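You operate a simulated robot arm through the tools that you are given. There is no shell and no other tool.

Carry out the task below with a simulated robot arm. There is one attempt and no reset: what you move stays moved.

## Task
Glue the blue cube, add the yellow one, square and clamp them.
Fine: blue at the fence, one dab, dabber parked, cam knob tight.

It is judged by the outcome, as a careful person would: the job done as asked, and still so three seconds after it is handed in. It fails if anything else is knocked over, pushed out of place, dropped, spilled or broken.

## Robot
A 7-joint arm with a two-finger gripper, fixed in place. Base frame: the origin is at the foot of the arm, x ahead of it, y to its left, z up; the work surface is at about z = 0. Lengths are in mm, angles in degrees, forces in N, time in s.
With the tool pointing down near the work surface it reaches from about 220 to 560 mm from the base axis. Its first joint turns from -166.0 to 166.0 degrees. Payload 1.2 kg.
Tool frame: the origin (TCP) lies between the finger pads and is the grasp point; the fingertips stand 22 mm ahead of it; z points along the fingers, y is the line along which they close. The gripper opens to 92 mm. The gripper's body begins 65 mm behind the TCP.
Orientation is told as [roll, pitch, yaw] about the base's x, y, z axes, in that order, counted from this pose: with the fingers straight down and closing along the base's y, the tool's x points along the base's -x, its y along +y and its z along -z.

## Interface
- The arm moves only by the tool arm_command. Its argument "steps" is a list of rows, each a list of 6 numbers: the shift along the base's x, y, z in units of 25 mm (1.0 is 25 mm), then the turn, a rotation vector about the base's x, y, z in units of 8 degrees (1.0 is 8 degrees). In form: [[dx, dy, dz, wx, wy, wz], ...]. A call has 1 to 20 rows; each row shifts and turns the commanded pose from where the row before left it. "gripper" is the closure, from 0 (fully open) to 1 (shut), set as the call begins (left out, the last holds). A call with a number of a shift or a turn outside -1 to 1 is refused whole. Each row takes 0.2 s and may step no farther than 50 mm and 8.6 degrees from the row before; otherwise, or with a gripper value out of range, the whole call is refused. Where a pose cannot be reached the arm comes as near as it can. A force on the tool above 40 N (or 10 N above the force at the start of the call, whichever is more), or a blocked arm, ends the call early, and 0.2 s more pass. Each finger halts on what it meets, pressing with about 25 N; the grip force reading is that of the motor and also rises with nothing between the fingers. The clock runs only during rows and for 0.2 s after the last one: add rows that do not move to give the fingers time. It gives the time, the measured TCP pose, the force on the tool (base axes), the opening and the grip force at its end, in the units of the frame above (readings bear some noise), with the torque about the TCP (base axes, N m) and any sound that the robot's microphone picked up.
- Cameras (640 x 400 px; columns grow to the right, rows downward): "scene" is fixed at [48.8, -498.6, 761.3]; the picture's right is [0.70, -0.72, 0.00], its down [-0.65, -0.64, -0.40] and it looks along [0.29, 0.28, -0.92] (base axes); focal length 336 px, centre (320, 200). "wrist" rides on the gripper at [71, 19, -102] in the tool frame; the picture's right is [-0.26, 0.96, 0.00], its down [-0.75, -0.20, -0.62] and it looks along [-0.60, -0.16, 0.78] (tool axes); focal length 280 px, centre (320, 200). There is no depth. A picture from a camera that has moved, and an enlarged one, comes with that camera's place and axes in the base frame and with its lens.
- grab_frame(camera): a new picture of that camera. It takes no simulated time.
- close_up(camera, box): a new picture of the part [left, top, right, bottom] of that camera's present view, enlarged. It takes no simulated time.
- close_job(): hands the job in; it is judged then, once.

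Nothing tells you positions but the pictures and the camera data. Unless the task says otherwise, let go and move clear before handing in.

The tools are called by a JSON object that holds its "name" and its "arguments". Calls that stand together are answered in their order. arm_command: Moves the arm, as the interface text tells. Its arguments: {"type":"object","properties":{"steps":{"type":"array","items":{"type":"array","items":{"type":"number"}}},"gripper":{"type":"number"}},"required":["steps"]} The other tools are called the same way: grab_frame (camera) takes a picture; close_up (camera, box) takes an enlarged picture of a part of a camera's view; close_job () hands the job in.

At the start:

```text
clock: 0.0
tool_pos: [183.5, -277.7, 410.2]
ee_rot: [0.1, 0.0, 0.0]
contact_force: [-0.1, -0.2, -0.3]
ft_torque: [0.01, 0.03, 0.01]
gripper_width: 91.8
grip_force: 0.2
```

scene: 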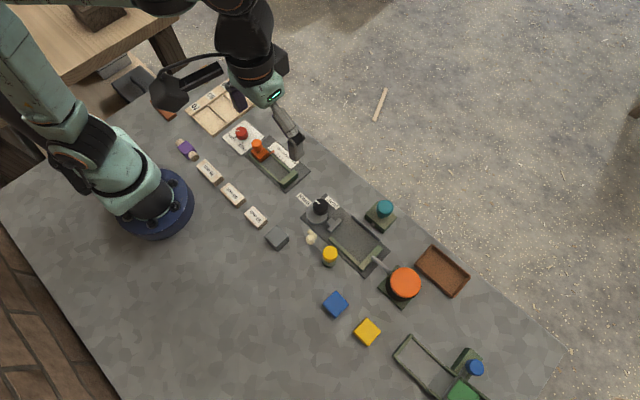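
wrist: 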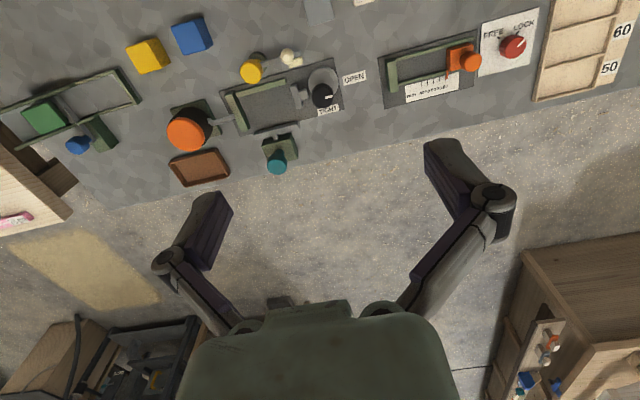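

I see a workbench with a clamp fixture in the middle, a blue and a yellow cube, and several knobs and tools. I'll zoom in on these before moving anything.

{"name": "close_up", "arguments": {"camera": "scene", "box": [280, 180, 440, 280]}}

{"name": "close_up", "arguments": {"camera": "scene", "box": [300, 240, 500, 400]}}

{"name": "close_up", "arguments": {"camera": "wrist", "box": [120, 0, 380, 200]}}

{"name": "close_up", "arguments": {"camera": "scene", "box": [160, 70, 340, 250]}}

```text
4.00 times, centred on (360, 230) of scene
camera zoom: at [48.8, -498.6, 761.3], right [0.7, -0.72, 0.0], down [-0.65, -0.64, -0.4], along [0.29, 0.28, -0.92], focal length 1342 px, centre (160, 80)
```

zoom: 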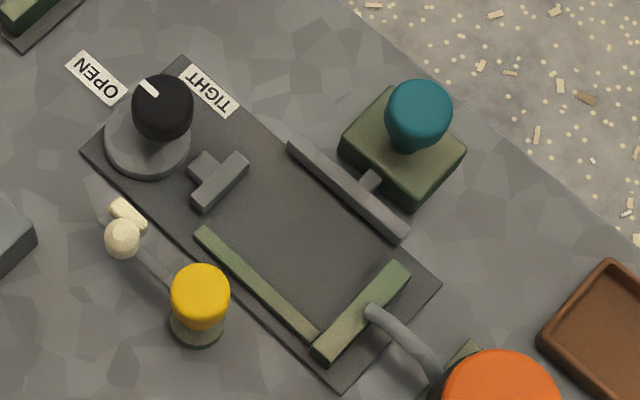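

```text
2.50 times, centred on (400, 320) of scene
camera zoom: at [48.8, -498.6, 761.3], right [0.7, -0.72, 0.0], down [-0.65, -0.64, -0.4], along [0.29, 0.28, -0.92], focal length 839 px, centre (120, -100)
```

zoom: 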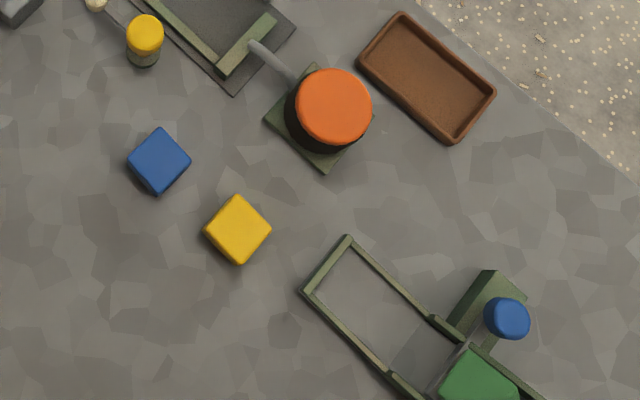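

```text
2.00 times, centred on (250, 100) of wrist
camera zoom: at [112.7, -257.7, 511.6], right [0.26, 0.96, 0.0], down [0.75, -0.2, 0.62], along [0.6, -0.16, -0.78], focal length 561 px, centre (460, 400)
```

zoom: 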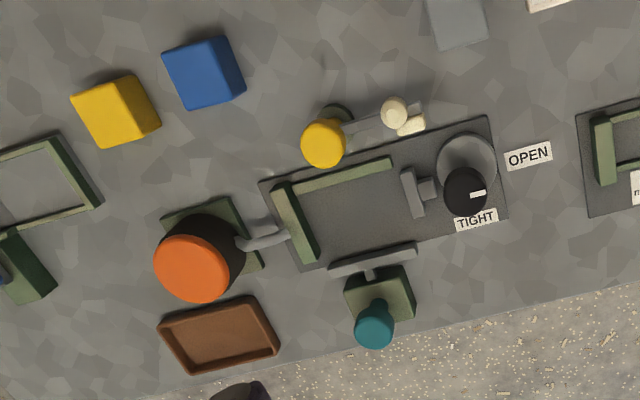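

```text
2.22 times, centred on (250, 160) of scene
camera zoom: at [48.8, -498.6, 761.3], right [0.7, -0.72, 0.0], down [-0.65, -0.64, -0.4], along [0.29, 0.28, -0.92], focal length 746 px, centre (476, 289)
```

zoom: 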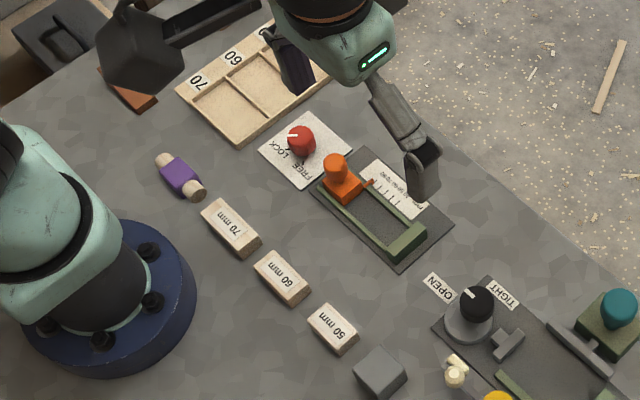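

The fixture plate spans about x 221–309 and y −472 to −263. The end stop is at the far −y end, with a low fence on the robot's side, a teal squaring slide and a black cam knob. I'll lower the wrist camera for a closer look at the yellow-capped item and the orange-topped item.

{"name": "arm_command", "arguments": {"steps": [[-0.2, -0.25, -0.9, 0, 0, 0], [-0.2, -0.25, -0.9, 0, 0, 0], [-0.2, -0.25, -0.9, 0, 0, 0], [-0.2, -0.25, -0.9, 0, 0, 0], [-0.2, -0.25, -0.9, 0, 0, 0], [-0.2, -0.25, -0.9, 0, 0, 0], [-0.2, -0.25, -0.9, 0, 0, 0], [-0.2, -0.25, -0.9, 0, 0, 0], [-0.2, -0.25, -0.9, 0, 0, 0], [-0.2, -0.25, -0.9, 0, 0, 0]], "gripper": 0}}

{"name": "grab_frame", "arguments": {"camera": "wrist"}}

{"name": "grab_frame", "arguments": {"camera": "scene"}}

```text
clock: 2.2
tool_pos: [135.0, -340.8, 184.9]
ee_rot: [-0.1, 0.1, 0.0]
contact_force: [-0.6, 0.4, -0.3]
ft_torque: [0.01, 0.02, 0.01]
gripper_width: 91.8
grip_force: 0.1
```

```text
taken
camera wrist: at [63.5, -319.9, 286.2], right [0.26, 0.96, 0.0], down [0.75, -0.2, 0.63], along [0.6, -0.16, -0.78], focal length 280 px, centre (320, 200)
```

wrist: 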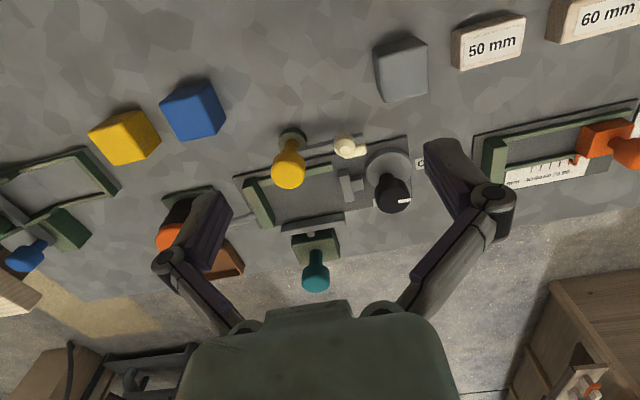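

```text
taken
```

scene: 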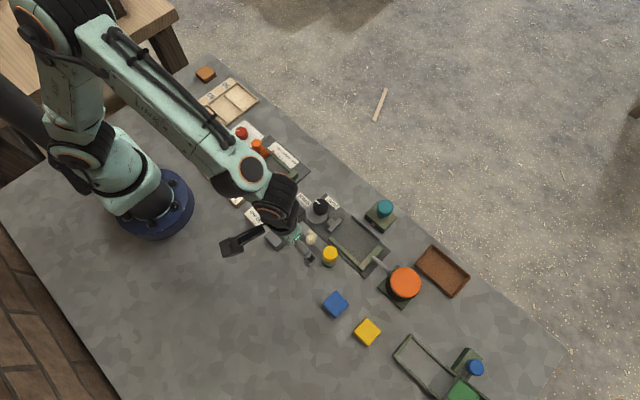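

{"name": "close_up", "arguments": {"camera": "wrist", "box": [230, 110, 430, 235]}}

{"name": "close_up", "arguments": {"camera": "wrist", "box": [80, 70, 280, 195]}}

{"name": "close_up", "arguments": {"camera": "scene", "box": [300, 190, 440, 310]}}

{"name": "close_up", "arguments": {"camera": "scene", "box": [290, 225, 370, 275]}}

```text
3.20 times, centred on (330, 172) of wrist
camera zoom: at [63.5, -319.9, 286.2], right [0.26, 0.96, 0.0], down [0.75, -0.2, 0.63], along [0.6, -0.16, -0.78], focal length 897 px, centre (288, 288)
```

zoom: 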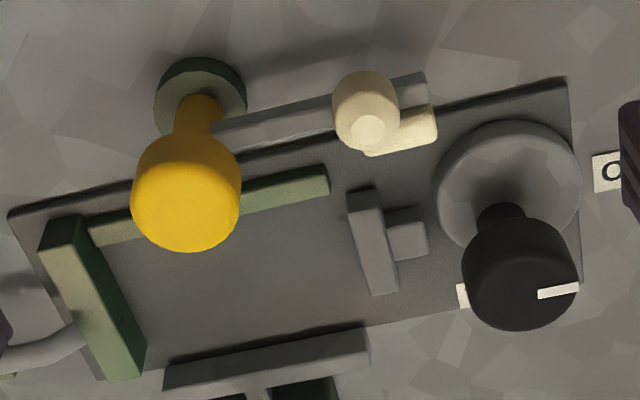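

```text
3.20 times, centred on (180, 132) of wrist
camera zoom: at [63.5, -319.9, 286.2], right [0.26, 0.96, 0.0], down [0.75, -0.2, 0.63], along [0.6, -0.16, -0.78], focal length 897 px, centre (768, 416)
```

zoom: 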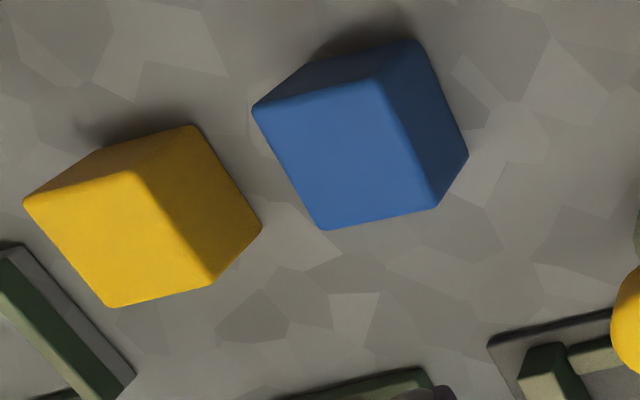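

```text
3.33 times, centred on (370, 250) of scene
camera zoom: at [48.8, -498.6, 761.3], right [0.7, -0.72, 0.0], down [-0.65, -0.64, -0.4], along [0.29, 0.28, -0.92], focal length 1118 px, centre (153, 33)
```

zoom: 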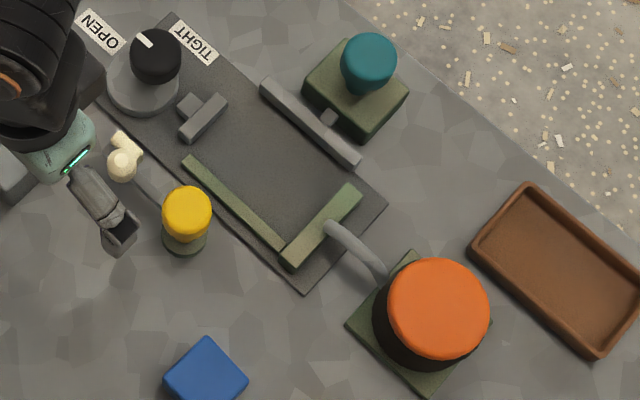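

```text
8.00 times, centred on (330, 250) of scene
camera zoom: at [48.8, -498.6, 761.3], right [0.7, -0.72, 0.0], down [-0.65, -0.64, -0.4], along [0.29, 0.28, -0.92], focal length 2684 px, centre (240, -200)
```

zoom: 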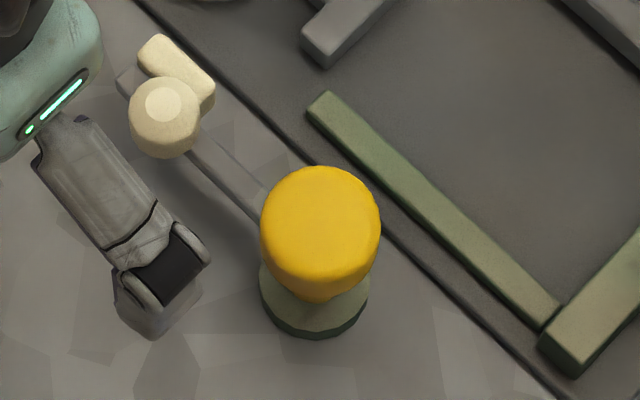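

The yellow knob looks like the pivot of a swing-arm dabber. Its pad is parked towards +y, its axis is near [194, −387] and its top is at about z 70. The cubes are about 39 mm, with blue at [131, −462] and yellow at [137, −543]. I'll move the camera closer to the fixture to measure heights and check the orange part.

{"name": "arm_command", "arguments": {"steps": [[0.73, -0.39, -0.73, 0, 0, 0], [0.73, -0.39, -0.73, 0, 0, 0], [0.73, -0.39, -0.73, 0, 0, 0]]}}

{"name": "grab_frame", "arguments": {"camera": "wrist"}}

{"name": "close_up", "arguments": {"camera": "wrist", "box": [200, 40, 456, 200]}}

{"name": "close_up", "arguments": {"camera": "wrist", "box": [60, 80, 316, 240]}}

```text
clock: 3.0
tool_pos: [189.3, -369.8, 129.8]
ee_rot: [-0.1, -0.1, 0.1]
contact_force: [-0.2, 0.2, -1.2]
ft_torque: [-0.04, -0.02, 0.01]
gripper_width: 91.7
grip_force: 0.0
```

```text
taken
camera wrist: at [118.0, -349.2, 231.9], right [0.26, 0.97, 0.0], down [0.75, -0.2, 0.63], along [0.6, -0.16, -0.78], focal length 280 px, centre (320, 200)
```

wrist: 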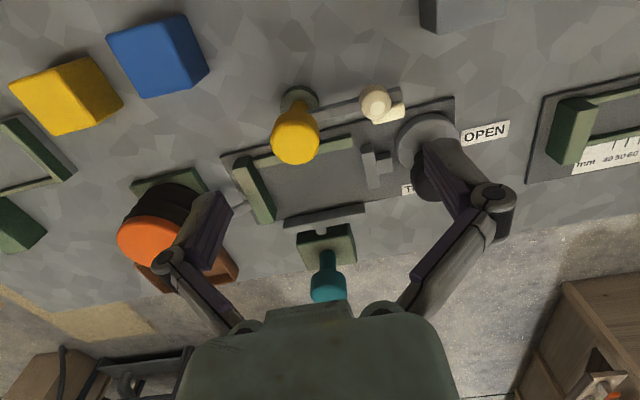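

```text
2.50 times, centred on (328, 120) of wrist
camera zoom: at [118.0, -349.2, 231.9], right [0.26, 0.97, 0.0], down [0.75, -0.2, 0.63], along [0.6, -0.16, -0.78], focal length 701 px, centre (300, 400)
```

zoom: 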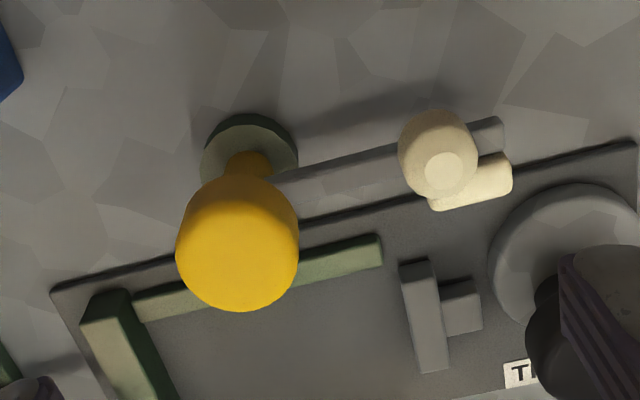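

```text
2.50 times, centred on (188, 160) of wrist
camera zoom: at [118.0, -349.2, 231.9], right [0.26, 0.97, 0.0], down [0.75, -0.2, 0.63], along [0.6, -0.16, -0.78], focal length 701 px, centre (650, 300)
```

zoom: 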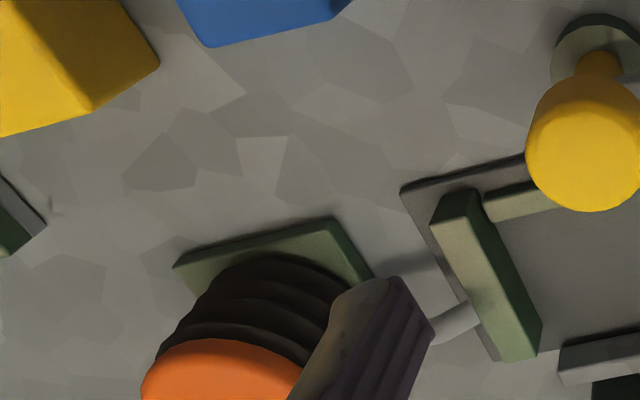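

The fixture's end stop is at about y −441 with its top near z 25. The low fence's inner face is at about x 238, the jaw at about y −346, and the squaring bar at about x 304. The orange part is a bellows I don't need. I'll turn the gripper to close along x and hover over the blue cube at about [131, −462].

{"name": "arm_command", "arguments": {"steps": [[-0.193, -0.307, 0, 0, 0, -0.9375], [-0.193, -0.307, 0, 0, 0, -0.9375], [-0.193, -0.307, 0, 0, 0, -0.9375], [-0.193, -0.307, 0, 0, 0, -0.9375], [-0.193, -0.307, 0, 0, 0, -0.9375], [-0.193, -0.307, 0, 0, 0, -0.9375], [-0.193, -0.307, 0, 0, 0, -0.9375], [-0.193, -0.307, 0, 0, 0, -0.9375], [-0.193, -0.307, 0, 0, 0, -0.9375], [-0.193, -0.307, 0, 0, 0, -0.9375], [-0.193, -0.307, 0, 0, 0, -0.9375], [-0.193, -0.307, 0, 0, 0, -0.9375]]}}

{"name": "grab_frame", "arguments": {"camera": "wrist"}}

{"name": "grab_frame", "arguments": {"camera": "scene"}}

```text
clock: 5.6
tool_pos: [131.0, -461.0, 130.8]
ee_rot: [0.0, 0.0, -90.0]
contact_force: [0.1, -0.1, 0.2]
ft_torque: [-0.01, -0.02, 0.01]
gripper_width: 92.0
grip_force: 0.1
```

```text
taken
camera wrist: at [150.7, -389.3, 232.4], right [0.96, -0.26, 0.0], down [-0.21, -0.75, 0.62], along [-0.17, -0.6, -0.78], focal length 280 px, centre (320, 200)
```

wrist: 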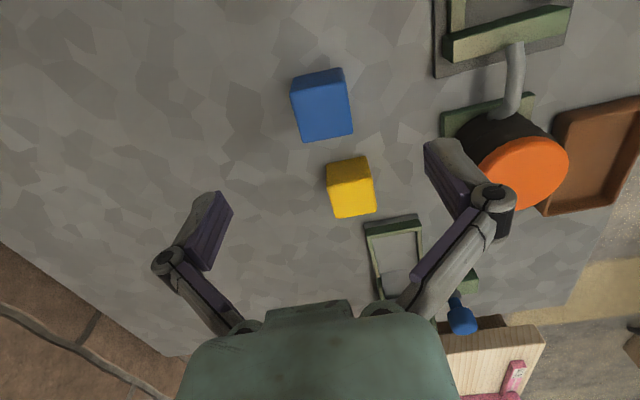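

```text
taken
```

scene: 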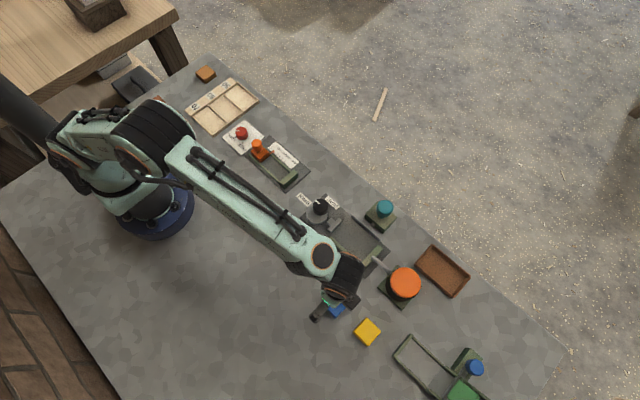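

The gripper now closes along x above the blue cube, with the camera looking towards −y. I'll zoom in to refine both cube positions.

{"name": "close_up", "arguments": {"camera": "wrist", "box": [250, 50, 410, 230]}}

{"name": "close_up", "arguments": {"camera": "wrist", "box": [420, 0, 600, 112]}}

```text
2.22 times, centred on (330, 140) of wrist
camera zoom: at [150.7, -389.3, 232.4], right [0.96, -0.26, 0.0], down [-0.21, -0.75, 0.62], along [-0.17, -0.6, -0.78], focal length 623 px, centre (298, 333)
```

zoom: 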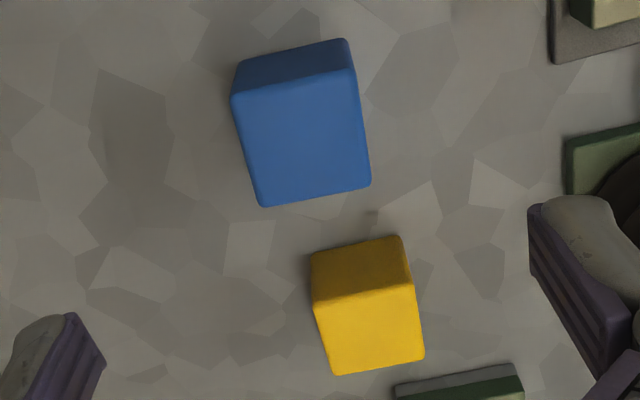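

```text
3.56 times, centred on (510, 56) of wrist
camera zoom: at [150.7, -389.3, 232.4], right [0.96, -0.26, 0.0], down [-0.21, -0.75, 0.62], along [-0.17, -0.6, -0.78], focal length 997 px, centre (-356, 712)
```

zoom: 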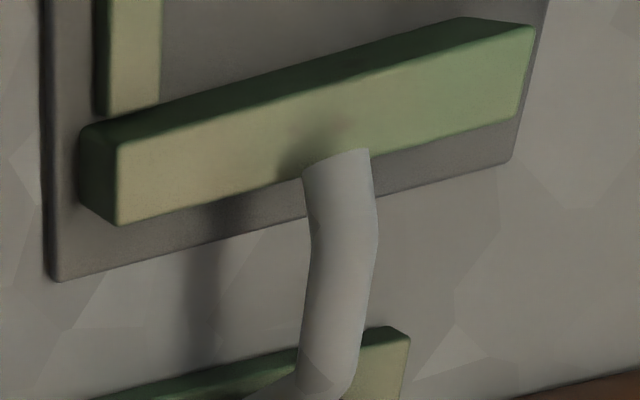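

Blue refines to centre [132, −463] with a yaw of about −3°, and yellow to [138, −544.5]. I'll descend on blue with the fingertips at about z 14, so they clear the low fence later, and then close.

{"name": "arm_command", "arguments": {"steps": [[0.02, -0.04, -0.76, 0, 0, -0.2], [0.02, -0.04, -0.76, 0, 0, -0.2], [0, 0, -0.76, 0, 0, 0], [0, 0, -0.76, 0, 0, 0], [0, 0, -0.75, 0, 0, 0], [0, 0, 0, 0, 0, 0]]}}

{"name": "grab_frame", "arguments": {"camera": "wrist"}}

```text
clock: 7.0
tool_pos: [131.0, -463.5, 35.9]
ee_rot: [0.0, 0.1, -93.1]
contact_force: [-0.4, 0.8, 0.9]
ft_torque: [-0.02, 0.01, -0.01]
gripper_width: 92.0
grip_force: 0.0
```

```text
taken
camera wrist: at [155.1, -392.0, 136.9], right [0.95, -0.32, 0.0], down [-0.25, -0.74, 0.63], along [-0.2, -0.59, -0.78], focal length 280 px, centre (320, 200)
```

wrist: 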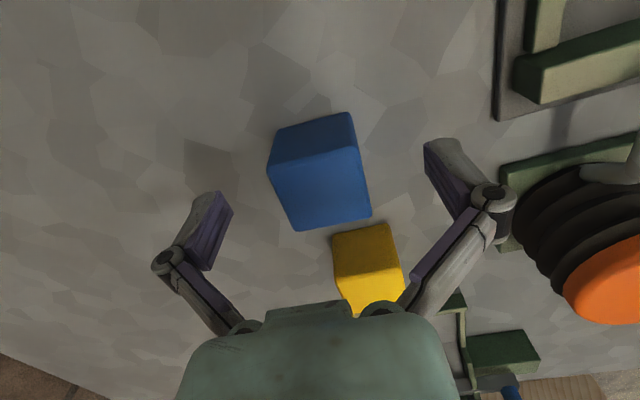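

The blue cube sits between the open fingers, so I'll close on it.

{"name": "arm_command", "arguments": {"steps": [[0, 0, 0, 0, 0, 0], [0, 0, 0, 0, 0, 0], [0, 0, 0, 0, 0, 0], [0, 0, 0, 0, 0, 0]], "gripper": 1}}

{"name": "grab_frame", "arguments": {"camera": "wrist"}}

```text
clock: 8.0
tool_pos: [131.9, -462.7, 36.9]
ee_rot: [0.0, -0.1, -93.2]
contact_force: [-0.5, 0.2, 15.9]
ft_torque: [-0.03, 0.04, 0.05]
gripper_width: 39.0
grip_force: 24.8
```

```text
taken
camera wrist: at [155.2, -392.3, 137.8], right [0.95, -0.32, 0.0], down [-0.25, -0.74, 0.63], along [-0.2, -0.59, -0.78], focal length 280 px, centre (320, 200)
```

wrist: 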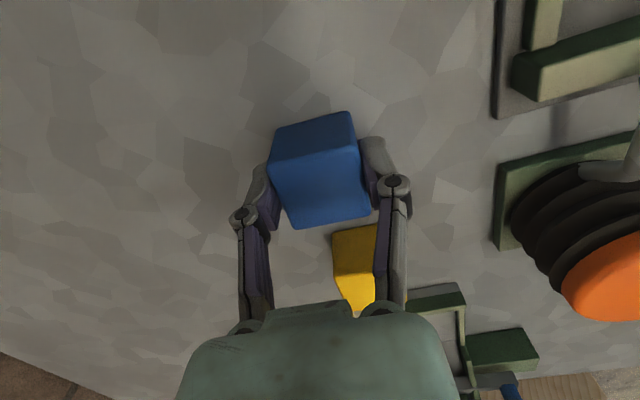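

I've gripped blue at 39 mm width. Next I'll lift it, square its yaw back to −90° and hover over the fixture corner at about [258.5, −417].

{"name": "arm_command", "arguments": {"steps": [[0, 0, 0.5, 0, 0, 0], [0, 0, 0.9, 0, 0, 0], [0, 0, 0.9, 0, 0, 0], [0, 0, 0.9, 0, 0, 0], [0, 0, 0.5, 0, 0, 0.1], [0.844, 0.298, 0, 0, 0, 0.1], [0.844, 0.298, 0, 0, 0, 0.1], [0.844, 0.298, 0, 0, 0, 0.1], [0.844, 0.298, 0, 0, 0, 0], [0.844, 0.298, 0, 0, 0, 0], [0.844, 0.298, 0, 0, 0, 0], [0, 0, 0, 0, 0, 0]]}}

{"name": "grab_frame", "arguments": {"camera": "wrist"}}

{"name": "close_up", "arguments": {"camera": "scene", "box": [280, 180, 440, 280]}}

```text
clock: 10.6
tool_pos: [257.7, -419.2, 129.4]
ee_rot: [0.0, 0.0, -90.1]
contact_force: [1.0, 0.3, -0.2]
ft_torque: [0.01, 0.01, 0.0]
gripper_width: 39.1
grip_force: 24.8
```

```text
taken
camera wrist: at [277.6, -347.2, 229.5], right [0.96, -0.26, 0.0], down [-0.2, -0.75, 0.62], along [-0.16, -0.6, -0.78], focal length 280 px, centre (320, 200)
```

wrist: 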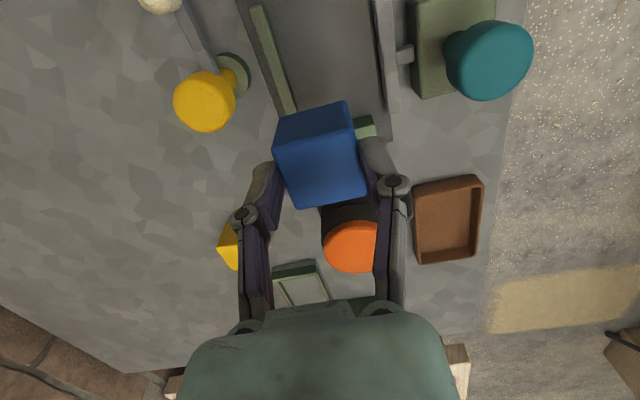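

```text
4.00 times, centred on (360, 230) of scene
camera zoom: at [48.8, -498.6, 761.3], right [0.7, -0.72, 0.0], down [-0.65, -0.64, -0.4], along [0.29, 0.28, -0.92], focal length 1342 px, centre (160, 80)
```

zoom: 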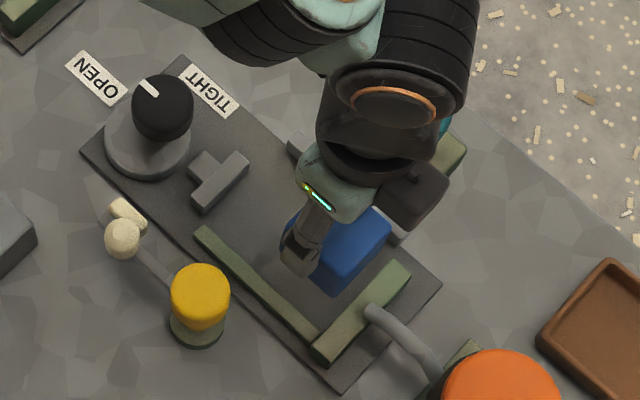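

Blue is hovering over the fixture. I'll measure its offset from the TCP, along with the fence and end stop edges, from this view.

{"name": "close_up", "arguments": {"camera": "wrist", "box": [220, 0, 420, 220]}}

{"name": "close_up", "arguments": {"camera": "wrist", "box": [230, 0, 400, 150]}}

```text
1.82 times, centred on (320, 110) of wrist
camera zoom: at [277.6, -347.2, 229.5], right [0.96, -0.26, 0.0], down [-0.2, -0.75, 0.62], along [-0.16, -0.6, -0.78], focal length 510 px, centre (320, 364)
```

zoom: 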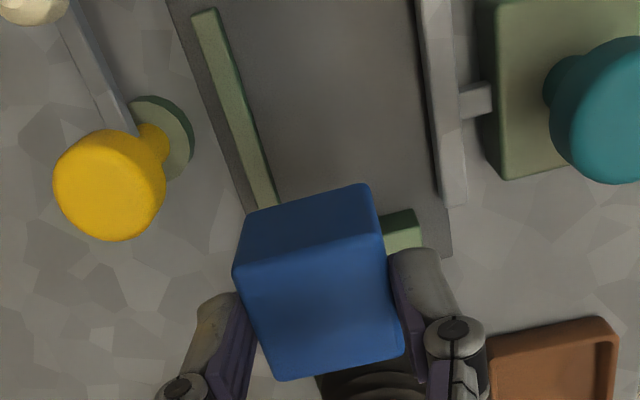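

```text
2.67 times, centred on (315, 75) of wrist
camera zoom: at [277.6, -347.2, 229.5], right [0.96, -0.26, 0.0], down [-0.2, -0.75, 0.62], along [-0.16, -0.6, -0.78], focal length 748 px, centre (333, 533)
```

zoom: 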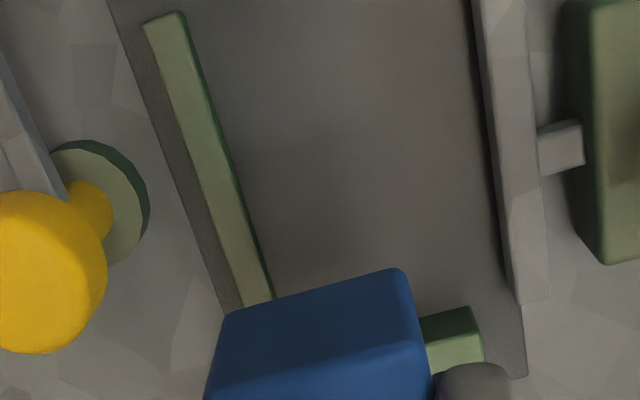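

By my measurement the cube sits lower in the grip than expected, possibly because it slipped down. I'll check that from the scene camera before moving on.

{"name": "close_up", "arguments": {"camera": "scene", "box": [335, 210, 399, 260]}}

{"name": "close_up", "arguments": {"camera": "wrist", "box": [240, 90, 420, 230]}}

```text
8.00 times, centred on (367, 235) of scene
camera zoom: at [48.8, -498.6, 761.3], right [0.7, -0.72, 0.0], down [-0.65, -0.64, -0.4], along [0.29, 0.28, -0.92], focal length 2684 px, centre (-56, -80)
```

zoom: 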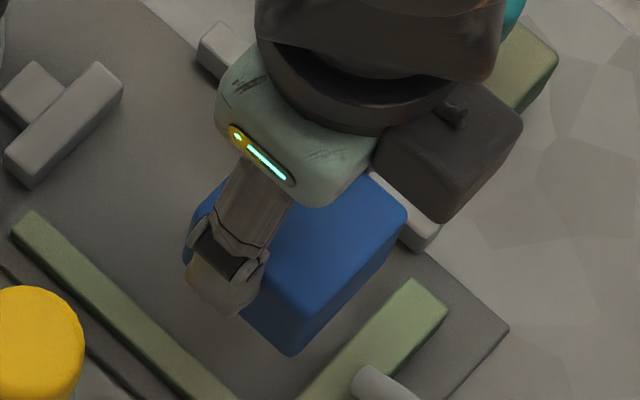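

```text
2.86 times, centred on (330, 160) of wrist
camera zoom: at [277.6, -347.2, 229.5], right [0.96, -0.26, 0.0], down [-0.2, -0.75, 0.62], along [-0.16, -0.6, -0.78], focal length 801 px, centre (291, 314)
```

zoom: 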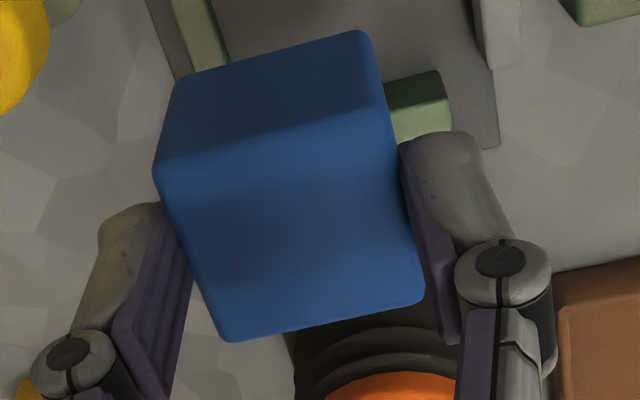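

Both cameras put the cube's top about 18 mm below the TCP, so it has crept down in the pads and only a little overlap is left. I'll lower it quickly to just above the plate, easing +y to clear the end stop.

{"name": "arm_command", "arguments": {"steps": [[0.03, 0.12, -0.85, 0, 0, 0], [0.03, 0.08, -0.85, 0, 0, 0], [0, 0.04, -0.65, 0, 0, 0]]}}

{"name": "grab_frame", "arguments": {"camera": "wrist"}}

{"name": "close_up", "arguments": {"camera": "scene", "box": [335, 210, 399, 260]}}

{"name": "close_up", "arguments": {"camera": "wrist", "box": [220, 50, 420, 230]}}

```text
clock: 11.4
tool_pos: [258.0, -412.4, 70.2]
ee_rot: [0.1, 0.0, -90.0]
contact_force: [0.7, -0.3, -0.5]
ft_torque: [-0.01, -0.01, 0.01]
gripper_width: 38.9
grip_force: 25.2
```

```text
taken
camera wrist: at [278.0, -340.7, 170.7], right [0.96, -0.26, 0.0], down [-0.2, -0.75, 0.62], along [-0.16, -0.6, -0.78], focal length 280 px, centre (320, 200)
```

wrist: 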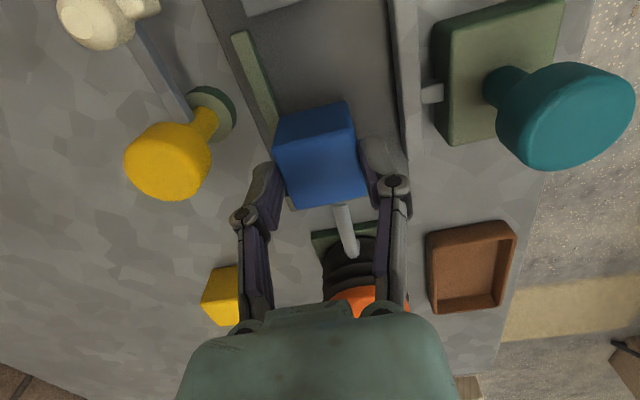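

```text
8.00 times, centred on (367, 235) of scene
camera zoom: at [48.8, -498.6, 761.3], right [0.7, -0.72, 0.0], down [-0.65, -0.64, -0.4], along [0.29, 0.28, -0.92], focal length 2684 px, centre (-56, -80)
```

zoom: 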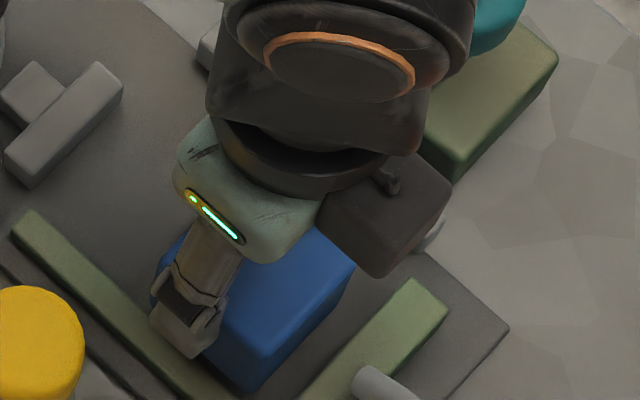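

```text
2.22 times, centred on (320, 140) of wrist
camera zoom: at [278.0, -340.7, 170.7], right [0.96, -0.26, 0.0], down [-0.2, -0.75, 0.62], along [-0.16, -0.6, -0.78], focal length 623 px, centre (320, 333)
```

zoom: 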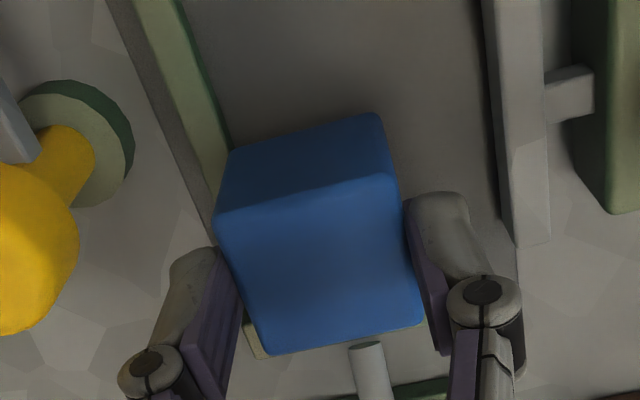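

The cube hasn't slipped any further and is about 9 mm above the plate, roughly 5 mm clear of the end stop and 1 mm clear of the fence. I'll nudge +x slightly and lower it in small steps to the plate.

{"name": "arm_command", "arguments": {"steps": [[0.06, 0, 0, 0, 0, 0], [0, 0, -0.12, 0, 0, 0], [0, 0, -0.12, 0, 0, 0], [0, 0, -0.08, 0, 0, 0]]}}

{"name": "close_up", "arguments": {"camera": "wrist", "box": [220, 50, 420, 230]}}

{"name": "close_up", "arguments": {"camera": "scene", "box": [335, 210, 399, 260]}}

```text
clock: 12.4
tool_pos: [261.5, -413.5, 62.9]
ee_rot: [0.0, -0.1, -90.0]
contact_force: [0.3, -0.8, 0.1]
ft_torque: [-0.03, 0.01, 0.05]
gripper_width: 39.0
grip_force: 25.3
```

```text
2.22 times, centred on (320, 140) of wrist
camera zoom: at [280.7, -341.4, 163.5], right [0.96, -0.26, 0.0], down [-0.2, -0.75, 0.62], along [-0.16, -0.6, -0.78], focal length 623 px, centre (320, 333)
```

zoom: 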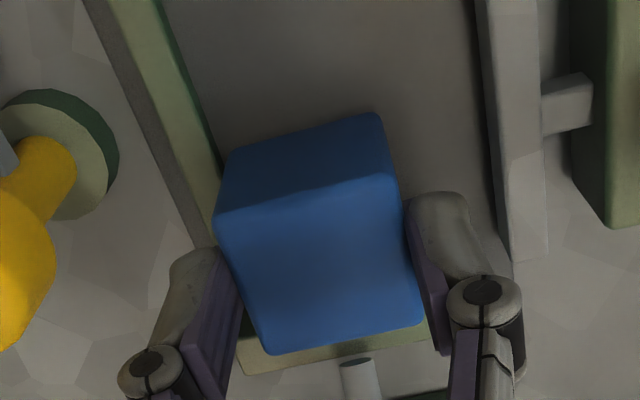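

```text
8.00 times, centred on (367, 235) of scene
camera zoom: at [48.8, -498.6, 761.3], right [0.7, -0.72, 0.0], down [-0.65, -0.64, -0.4], along [0.29, 0.28, -0.92], focal length 2684 px, centre (-56, -80)
```

zoom: 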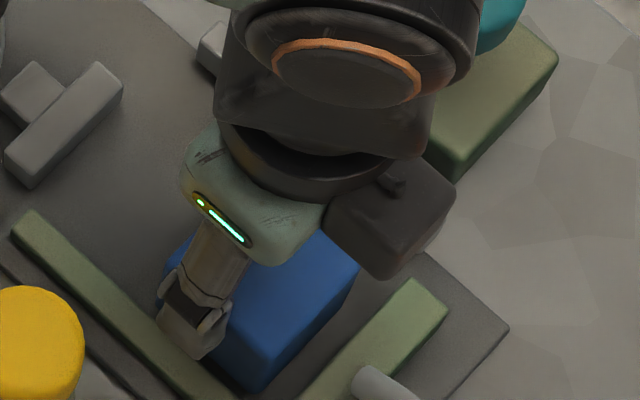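

There's no contact yet and the bottom looks to be a few mm above the plate. I'll keep lowering in small steps, watching the force.

{"name": "arm_command", "arguments": {"steps": [[0, 0, -0.08, 0, 0, 0], [0, 0, -0.08, 0, 0, 0]]}}

```text
clock: 13.0
tool_pos: [262.2, -414.6, 57.8]
ee_rot: [-0.1, 0.0, -90.0]
contact_force: [0.0, 1.6, 6.5]
ft_torque: [0.2, -0.07, 0.05]
gripper_width: 39.4
grip_force: 24.8
```

The cube is touching the plate at about 6 N. I'll release by opening only a little, to about 50 mm, so the fingers stay clear of the squaring bar, and then look.

{"name": "arm_command", "arguments": {"steps": [[0, 0, 0, 0, 0, 0], [0, 0, 0, 0, 0, 0]], "gripper": 0.45}}

{"name": "close_up", "arguments": {"camera": "wrist", "box": [220, 50, 420, 230]}}

```text
clock: 13.6
tool_pos: [260.8, -414.8, 58.4]
ee_rot: [0.0, 0.0, -89.9]
contact_force: [0.0, -0.7, -0.2]
ft_torque: [-0.01, 0.0, 0.03]
gripper_width: 50.5
grip_force: 0.1
```

```text
2.22 times, centred on (320, 140) of wrist
camera zoom: at [280.8, -342.0, 159.5], right [0.96, -0.26, 0.0], down [-0.2, -0.75, 0.62], along [-0.16, -0.6, -0.78], focal length 623 px, centre (320, 333)
```

zoom: 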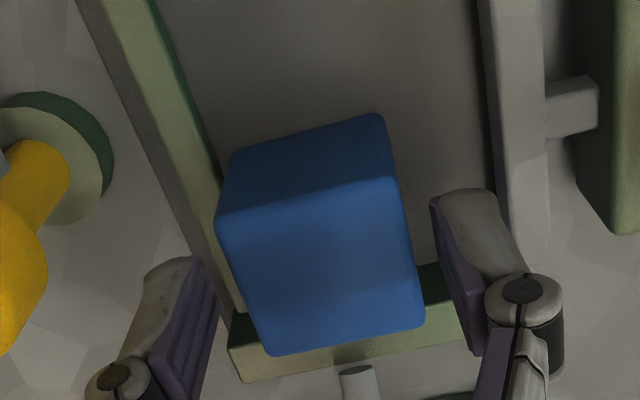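

Blue sits flat on the plate at about [262, −416.6]. I'll lower the fingers for a fuller grip, close, then slide it to the fence (−x) and the end stop (−y) under force feedback.

{"name": "arm_command", "arguments": {"steps": [[0, 0, -0.3, 0, 0, 0], [0, -0.06, -0.3, 0, 0, 0], [0, 0, -0.05, 0, 0, 0]]}}

{"name": "arm_command", "arguments": {"steps": [[0, 0, 0, 0, 0, 0], [0, 0, 0, 0, 0, 0], [0, 0, 0, 0, 0, 0]], "gripper": 1}}

{"name": "close_up", "arguments": {"camera": "wrist", "box": [220, 50, 420, 230]}}

```text
clock: 14.4
tool_pos: [261.1, -414.7, 41.8]
ee_rot: [-0.1, 0.1, -90.0]
contact_force: [0.0, -0.4, 0.4]
ft_torque: [0.0, 0.02, -0.01]
gripper_width: 50.7
grip_force: 0.1
```

```text
clock: 15.2
tool_pos: [261.4, -415.9, 41.5]
ee_rot: [0.1, 0.0, -90.1]
contact_force: [-0.6, 0.9, 2.7]
ft_torque: [-0.01, -0.08, -0.02]
gripper_width: 38.6
grip_force: 25.1
```

```text
2.22 times, centred on (320, 140) of wrist
camera zoom: at [280.3, -343.7, 143.3], right [0.96, -0.26, 0.0], down [-0.21, -0.75, 0.63], along [-0.16, -0.6, -0.78], focal length 623 px, centre (320, 333)
```

zoom: 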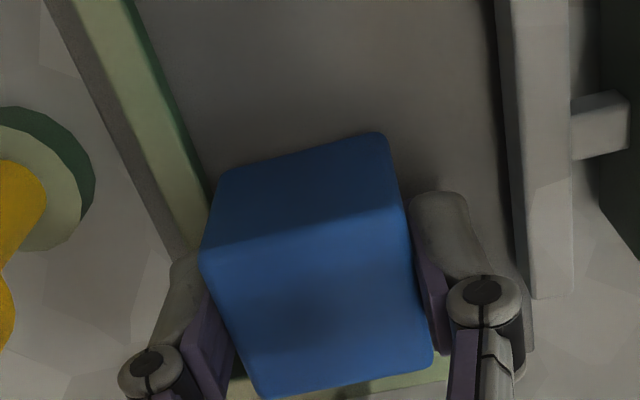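

I have a good grip now with the tips about 23 mm down the cube. I'll slide −x towards the fence in 1 mm steps.

{"name": "arm_command", "arguments": {"steps": [[-0.04, 0, 0, 0, 0, 0], [-0.04, 0, 0, 0, 0, 0], [0, 0, 0, 0, 0, 0]]}}

{"name": "arm_command", "arguments": {"steps": [[-0.04, 0, 0, 0, 0, 0], [0, 0, 0, 0, 0, 0]]}}

```text
clock: 16.0
tool_pos: [259.3, -415.8, 42.8]
ee_rot: [0.0, 0.0, -90.0]
contact_force: [-0.2, 0.2, 0.1]
ft_torque: [-0.01, 0.0, -0.01]
gripper_width: 39.1
grip_force: 25.0
```

```text
clock: 16.6
tool_pos: [258.0, -415.6, 42.2]
ee_rot: [0.1, 0.0, -89.9]
contact_force: [0.4, 1.4, 0.9]
ft_torque: [-0.01, -0.03, 0.02]
gripper_width: 38.8
grip_force: 25.7
```

No contact yet at x 258, so I'll continue in 1 mm steps.

{"name": "arm_command", "arguments": {"steps": [[-0.04, 0, 0, 0, 0, 0], [0, 0, 0, 0, 0, 0]]}}

{"name": "close_up", "arguments": {"camera": "wrist", "box": [220, 50, 420, 230]}}

```text
clock: 17.2
tool_pos: [257.1, -413.8, 42.2]
ee_rot: [0.2, -0.1, -90.0]
contact_force: [6.2, -1.7, -0.6]
ft_torque: [-0.08, -0.18, -0.02]
gripper_width: 38.9
grip_force: 25.1
```

```text
2.22 times, centred on (320, 140) of wrist
camera zoom: at [277.0, -342.7, 143.7], right [0.97, -0.26, 0.0], down [-0.2, -0.75, 0.63], along [-0.16, -0.6, -0.78], focal length 623 px, centre (320, 333)
```

zoom: 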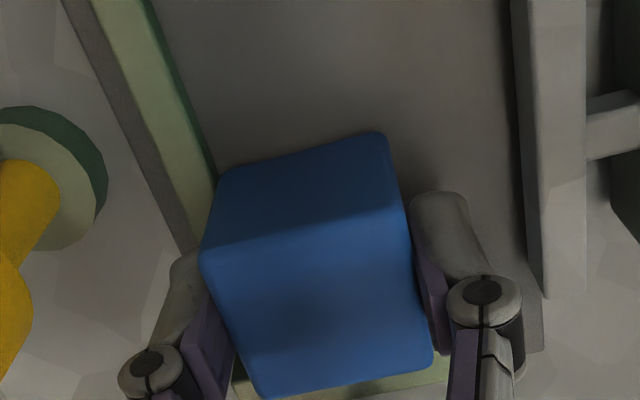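

The cube touched the fence at about 6 N in +x with TCP x 257. I'll back off slightly and slide −y to the end stop.

{"name": "arm_command", "arguments": {"steps": [[0.015, -0.04, 0, 0, 0, 0], [0, -0.04, 0, 0, 0, 0], [0, -0.04, 0, 0, 0, 0], [0, 0, 0, 0, 0, 0]]}}

{"name": "arm_command", "arguments": {"steps": [[0, -0.04, 0, 0, 0, 0], [0, 0, 0, 0, 0, 0]]}}

```text
clock: 18.2
tool_pos: [258.1, -416.7, 42.5]
ee_rot: [0.0, 0.1, -90.0]
contact_force: [5.4, 4.9, 6.6]
ft_torque: [0.14, -0.18, -0.01]
gripper_width: 39.2
grip_force: 25.1
```

```text
clock: 18.8
tool_pos: [258.7, -418.0, 41.8]
ee_rot: [0.0, 0.0, -90.0]
contact_force: [6.3, 5.0, 10.4]
ft_torque: [0.14, -0.16, -0.03]
gripper_width: 38.8
grip_force: 25.3
```

Forces have built to about 5 N in y and 10 N in z. I'll check visually whether the cube has reached the end stop.

{"name": "close_up", "arguments": {"camera": "wrist", "box": [220, 50, 420, 230]}}

{"name": "close_up", "arguments": {"camera": "scene", "box": [335, 210, 399, 260]}}

```text
2.22 times, centred on (320, 140) of wrist
camera zoom: at [277.1, -346.9, 143.1], right [0.97, -0.26, 0.0], down [-0.2, -0.75, 0.63], along [-0.16, -0.6, -0.78], focal length 623 px, centre (320, 333)
```

zoom: 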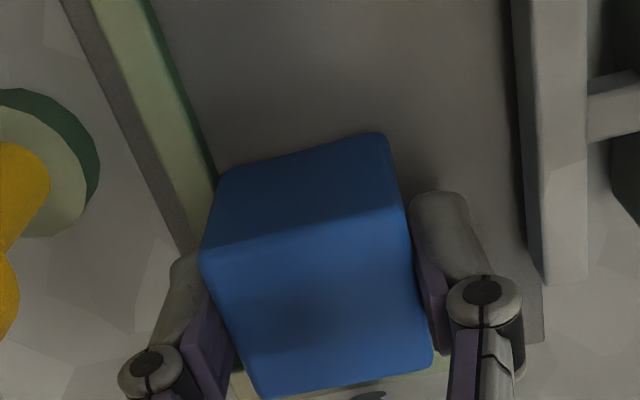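

```text
8.00 times, centred on (367, 235) of scene
camera zoom: at [48.8, -498.6, 761.3], right [0.7, -0.72, 0.0], down [-0.65, -0.64, -0.4], along [0.29, 0.28, -0.92], focal length 2684 px, centre (-56, -80)
```

zoom: 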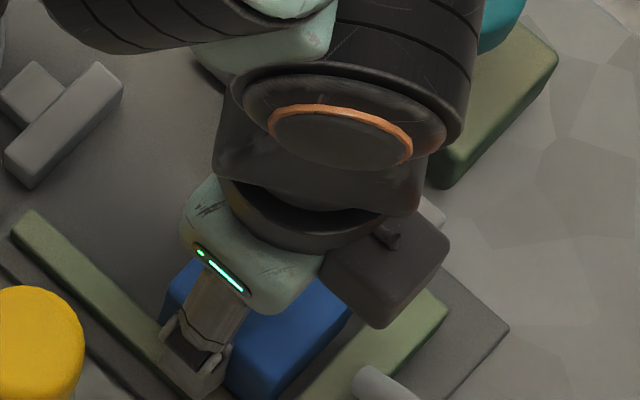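

There may still be a small gap to the end stop. I'll continue with 1 mm steps until the y force clearly rises.

{"name": "arm_command", "arguments": {"steps": [[0.01, -0.04, 0.02, 0, 0, 0], [0, 0, 0, 0, 0, 0]]}}

{"name": "arm_command", "arguments": {"steps": [[0, -0.04, 0, 0, 0, 0], [0, 0, 0, 0, 0, 0]]}}

```text
clock: 19.4
tool_pos: [257.9, -419.9, 41.6]
ee_rot: [0.0, -0.1, -90.0]
contact_force: [8.1, 2.6, -0.1]
ft_torque: [0.12, -0.29, -0.02]
gripper_width: 38.8
grip_force: 24.2
```

```text
clock: 20.0
tool_pos: [257.7, -421.2, 42.3]
ee_rot: [0.0, -0.1, -90.1]
contact_force: [9.1, 2.5, 0.4]
ft_torque: [0.1, -0.31, -0.01]
gripper_width: 38.7
grip_force: 24.3
```

Still sliding with about 2.5 N in y. I'll ease off x a little and continue.

{"name": "arm_command", "arguments": {"steps": [[0.02, -0.04, 0, 0, 0, 0], [0, 0, 0, 0, 0, 0]]}}

{"name": "arm_command", "arguments": {"steps": [[0, -0.04, 0, 0, 0, 0], [0, 0, 0, 0, 0, 0]]}}

```text
clock: 20.6
tool_pos: [258.1, -421.5, 41.6]
ee_rot: [0.1, -0.1, -90.0]
contact_force: [7.9, 2.6, -0.5]
ft_torque: [0.05, -0.28, 0.03]
gripper_width: 38.9
grip_force: 24.9
```

```text
clock: 21.2
tool_pos: [257.8, -422.6, 43.3]
ee_rot: [0.0, 0.0, -90.0]
contact_force: [6.3, 1.8, 0.1]
ft_torque: [0.1, -0.22, 0.01]
gripper_width: 38.8
grip_force: 24.8
```

{"name": "close_up", "arguments": {"camera": "wrist", "box": [220, 50, 420, 230]}}

{"name": "arm_command", "arguments": {"steps": [[0, -0.04, 0, 0, 0, 0], [0, 0, 0, 0, 0, 0]]}}

{"name": "close_up", "arguments": {"camera": "wrist", "box": [220, 50, 420, 230]}}

```text
2.22 times, centred on (320, 140) of wrist
camera zoom: at [277.2, -350.8, 143.9], right [0.96, -0.26, 0.0], down [-0.2, -0.75, 0.62], along [-0.16, -0.6, -0.78], focal length 623 px, centre (320, 333)
```

zoom: 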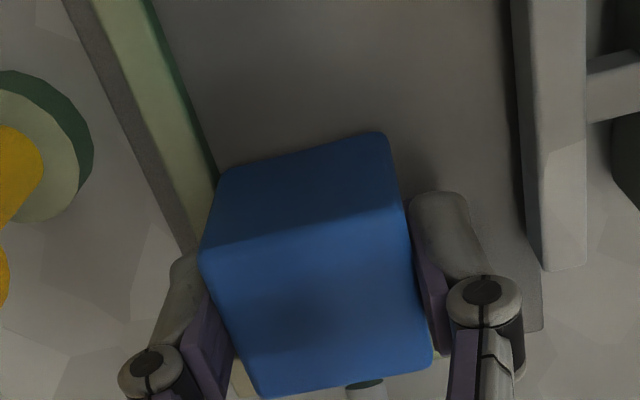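

```text
clock: 21.8
tool_pos: [258.5, -423.3, 42.4]
ee_rot: [-0.2, 0.1, -90.0]
contact_force: [1.8, 6.3, 4.3]
ft_torque: [0.07, -0.06, 0.02]
gripper_width: 38.9
grip_force: 25.1
```

```text
2.22 times, centred on (320, 140) of wrist
camera zoom: at [277.4, -351.8, 143.7], right [0.96, -0.26, 0.0], down [-0.2, -0.75, 0.62], along [-0.17, -0.6, -0.78], focal length 623 px, centre (320, 333)
```

zoom: 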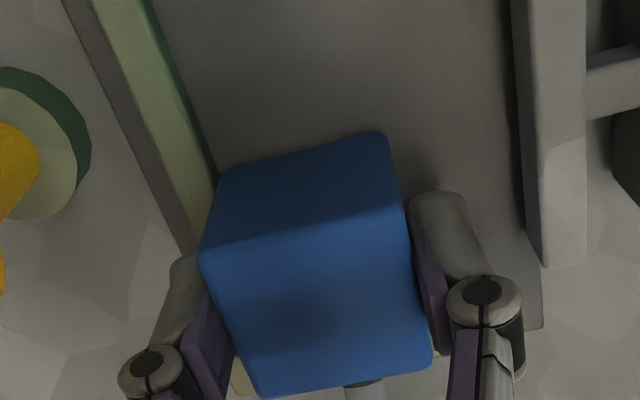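

The y force has risen to about 6 N, which may be end-stop contact. One more 1 mm push should confirm it.

{"name": "arm_command", "arguments": {"steps": [[0, -0.04, 0, 0, 0, 0], [0, 0, 0, 0, 0, 0]]}}

{"name": "close_up", "arguments": {"camera": "wrist", "box": [220, 50, 420, 230]}}

```text
clock: 22.4
tool_pos: [258.2, -423.7, 42.4]
ee_rot: [0.1, 0.1, -89.9]
contact_force: [0.1, 12.8, 3.2]
ft_torque: [0.27, -0.04, -0.01]
gripper_width: 38.8
grip_force: 24.7
```

```text
2.22 times, centred on (320, 140) of wrist
camera zoom: at [277.3, -352.1, 143.5], right [0.97, -0.26, 0.0], down [-0.2, -0.76, 0.62], along [-0.16, -0.6, -0.78], focal length 623 px, centre (320, 333)
```

zoom: 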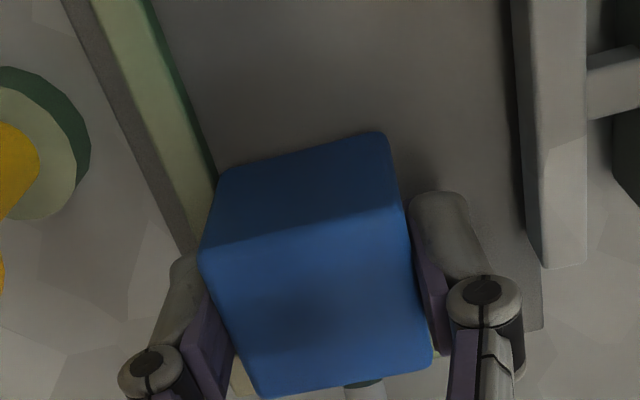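

Blue is firmly against the end stop at 12.8 N in y, and at the fence. I'll release with a small opening and lift straight up.

{"name": "arm_command", "arguments": {"steps": [[0, 0, 0, 0, 0, 0], [0, 0, 0, 0, 0, 0]], "gripper": 0.45}}

{"name": "arm_command", "arguments": {"steps": [[0, 0.02, 0.4, 0, 0, 0], [0, 0, 0.8, 0, 0, 0], [0, 0, 0.9, 0, 0, 0], [0, 0, 0.9, 0, 0, 0], [0, 0, 0.5, 0, 0, 0]]}}

{"name": "grab_frame", "arguments": {"camera": "wrist"}}

{"name": "close_up", "arguments": {"camera": "wrist", "box": [220, 50, 420, 200]}}

{"name": "close_up", "arguments": {"camera": "scene", "box": [300, 190, 428, 270]}}

```text
clock: 23.0
tool_pos: [258.2, -424.6, 41.5]
ee_rot: [0.0, -0.1, -90.1]
contact_force: [0.2, -0.7, 0.0]
ft_torque: [-0.02, 0.02, 0.01]
gripper_width: 50.8
grip_force: 0.0
```

```text
clock: 24.2
tool_pos: [258.0, -424.1, 130.9]
ee_rot: [0.0, 0.0, -90.0]
contact_force: [-0.8, 0.1, -0.4]
ft_torque: [0.0, -0.01, 0.0]
gripper_width: 50.6
grip_force: 0.0
```

```text
taken
camera wrist: at [277.7, -352.4, 231.7], right [0.96, -0.26, 0.0], down [-0.2, -0.75, 0.62], along [-0.16, -0.6, -0.78], focal length 280 px, centre (320, 200)
```

wrist: 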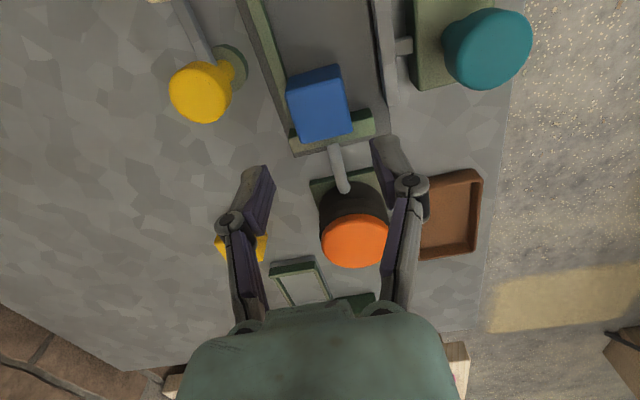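

```text
2.67 times, centred on (320, 125) of wrist
camera zoom: at [277.7, -352.4, 231.7], right [0.96, -0.26, 0.0], down [-0.2, -0.75, 0.62], along [-0.16, -0.6, -0.78], focal length 748 px, centre (320, 400)
```

zoom: 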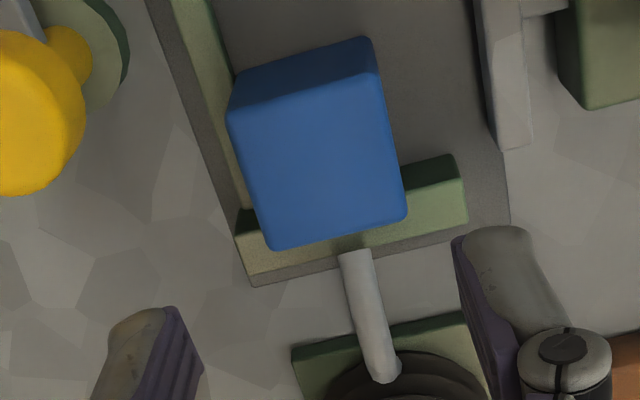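

```text
5.00 times, centred on (364, 230) of scene
camera zoom: at [48.8, -498.6, 761.3], right [0.7, -0.72, 0.0], down [-0.65, -0.64, -0.4], along [0.29, 0.28, -0.92], focal length 1678 px, centre (100, 50)
```

zoom: 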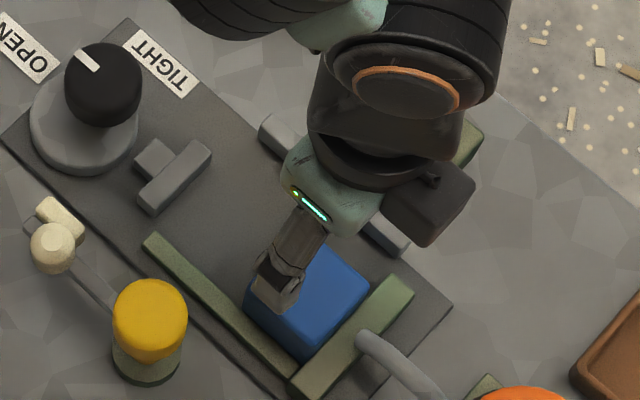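

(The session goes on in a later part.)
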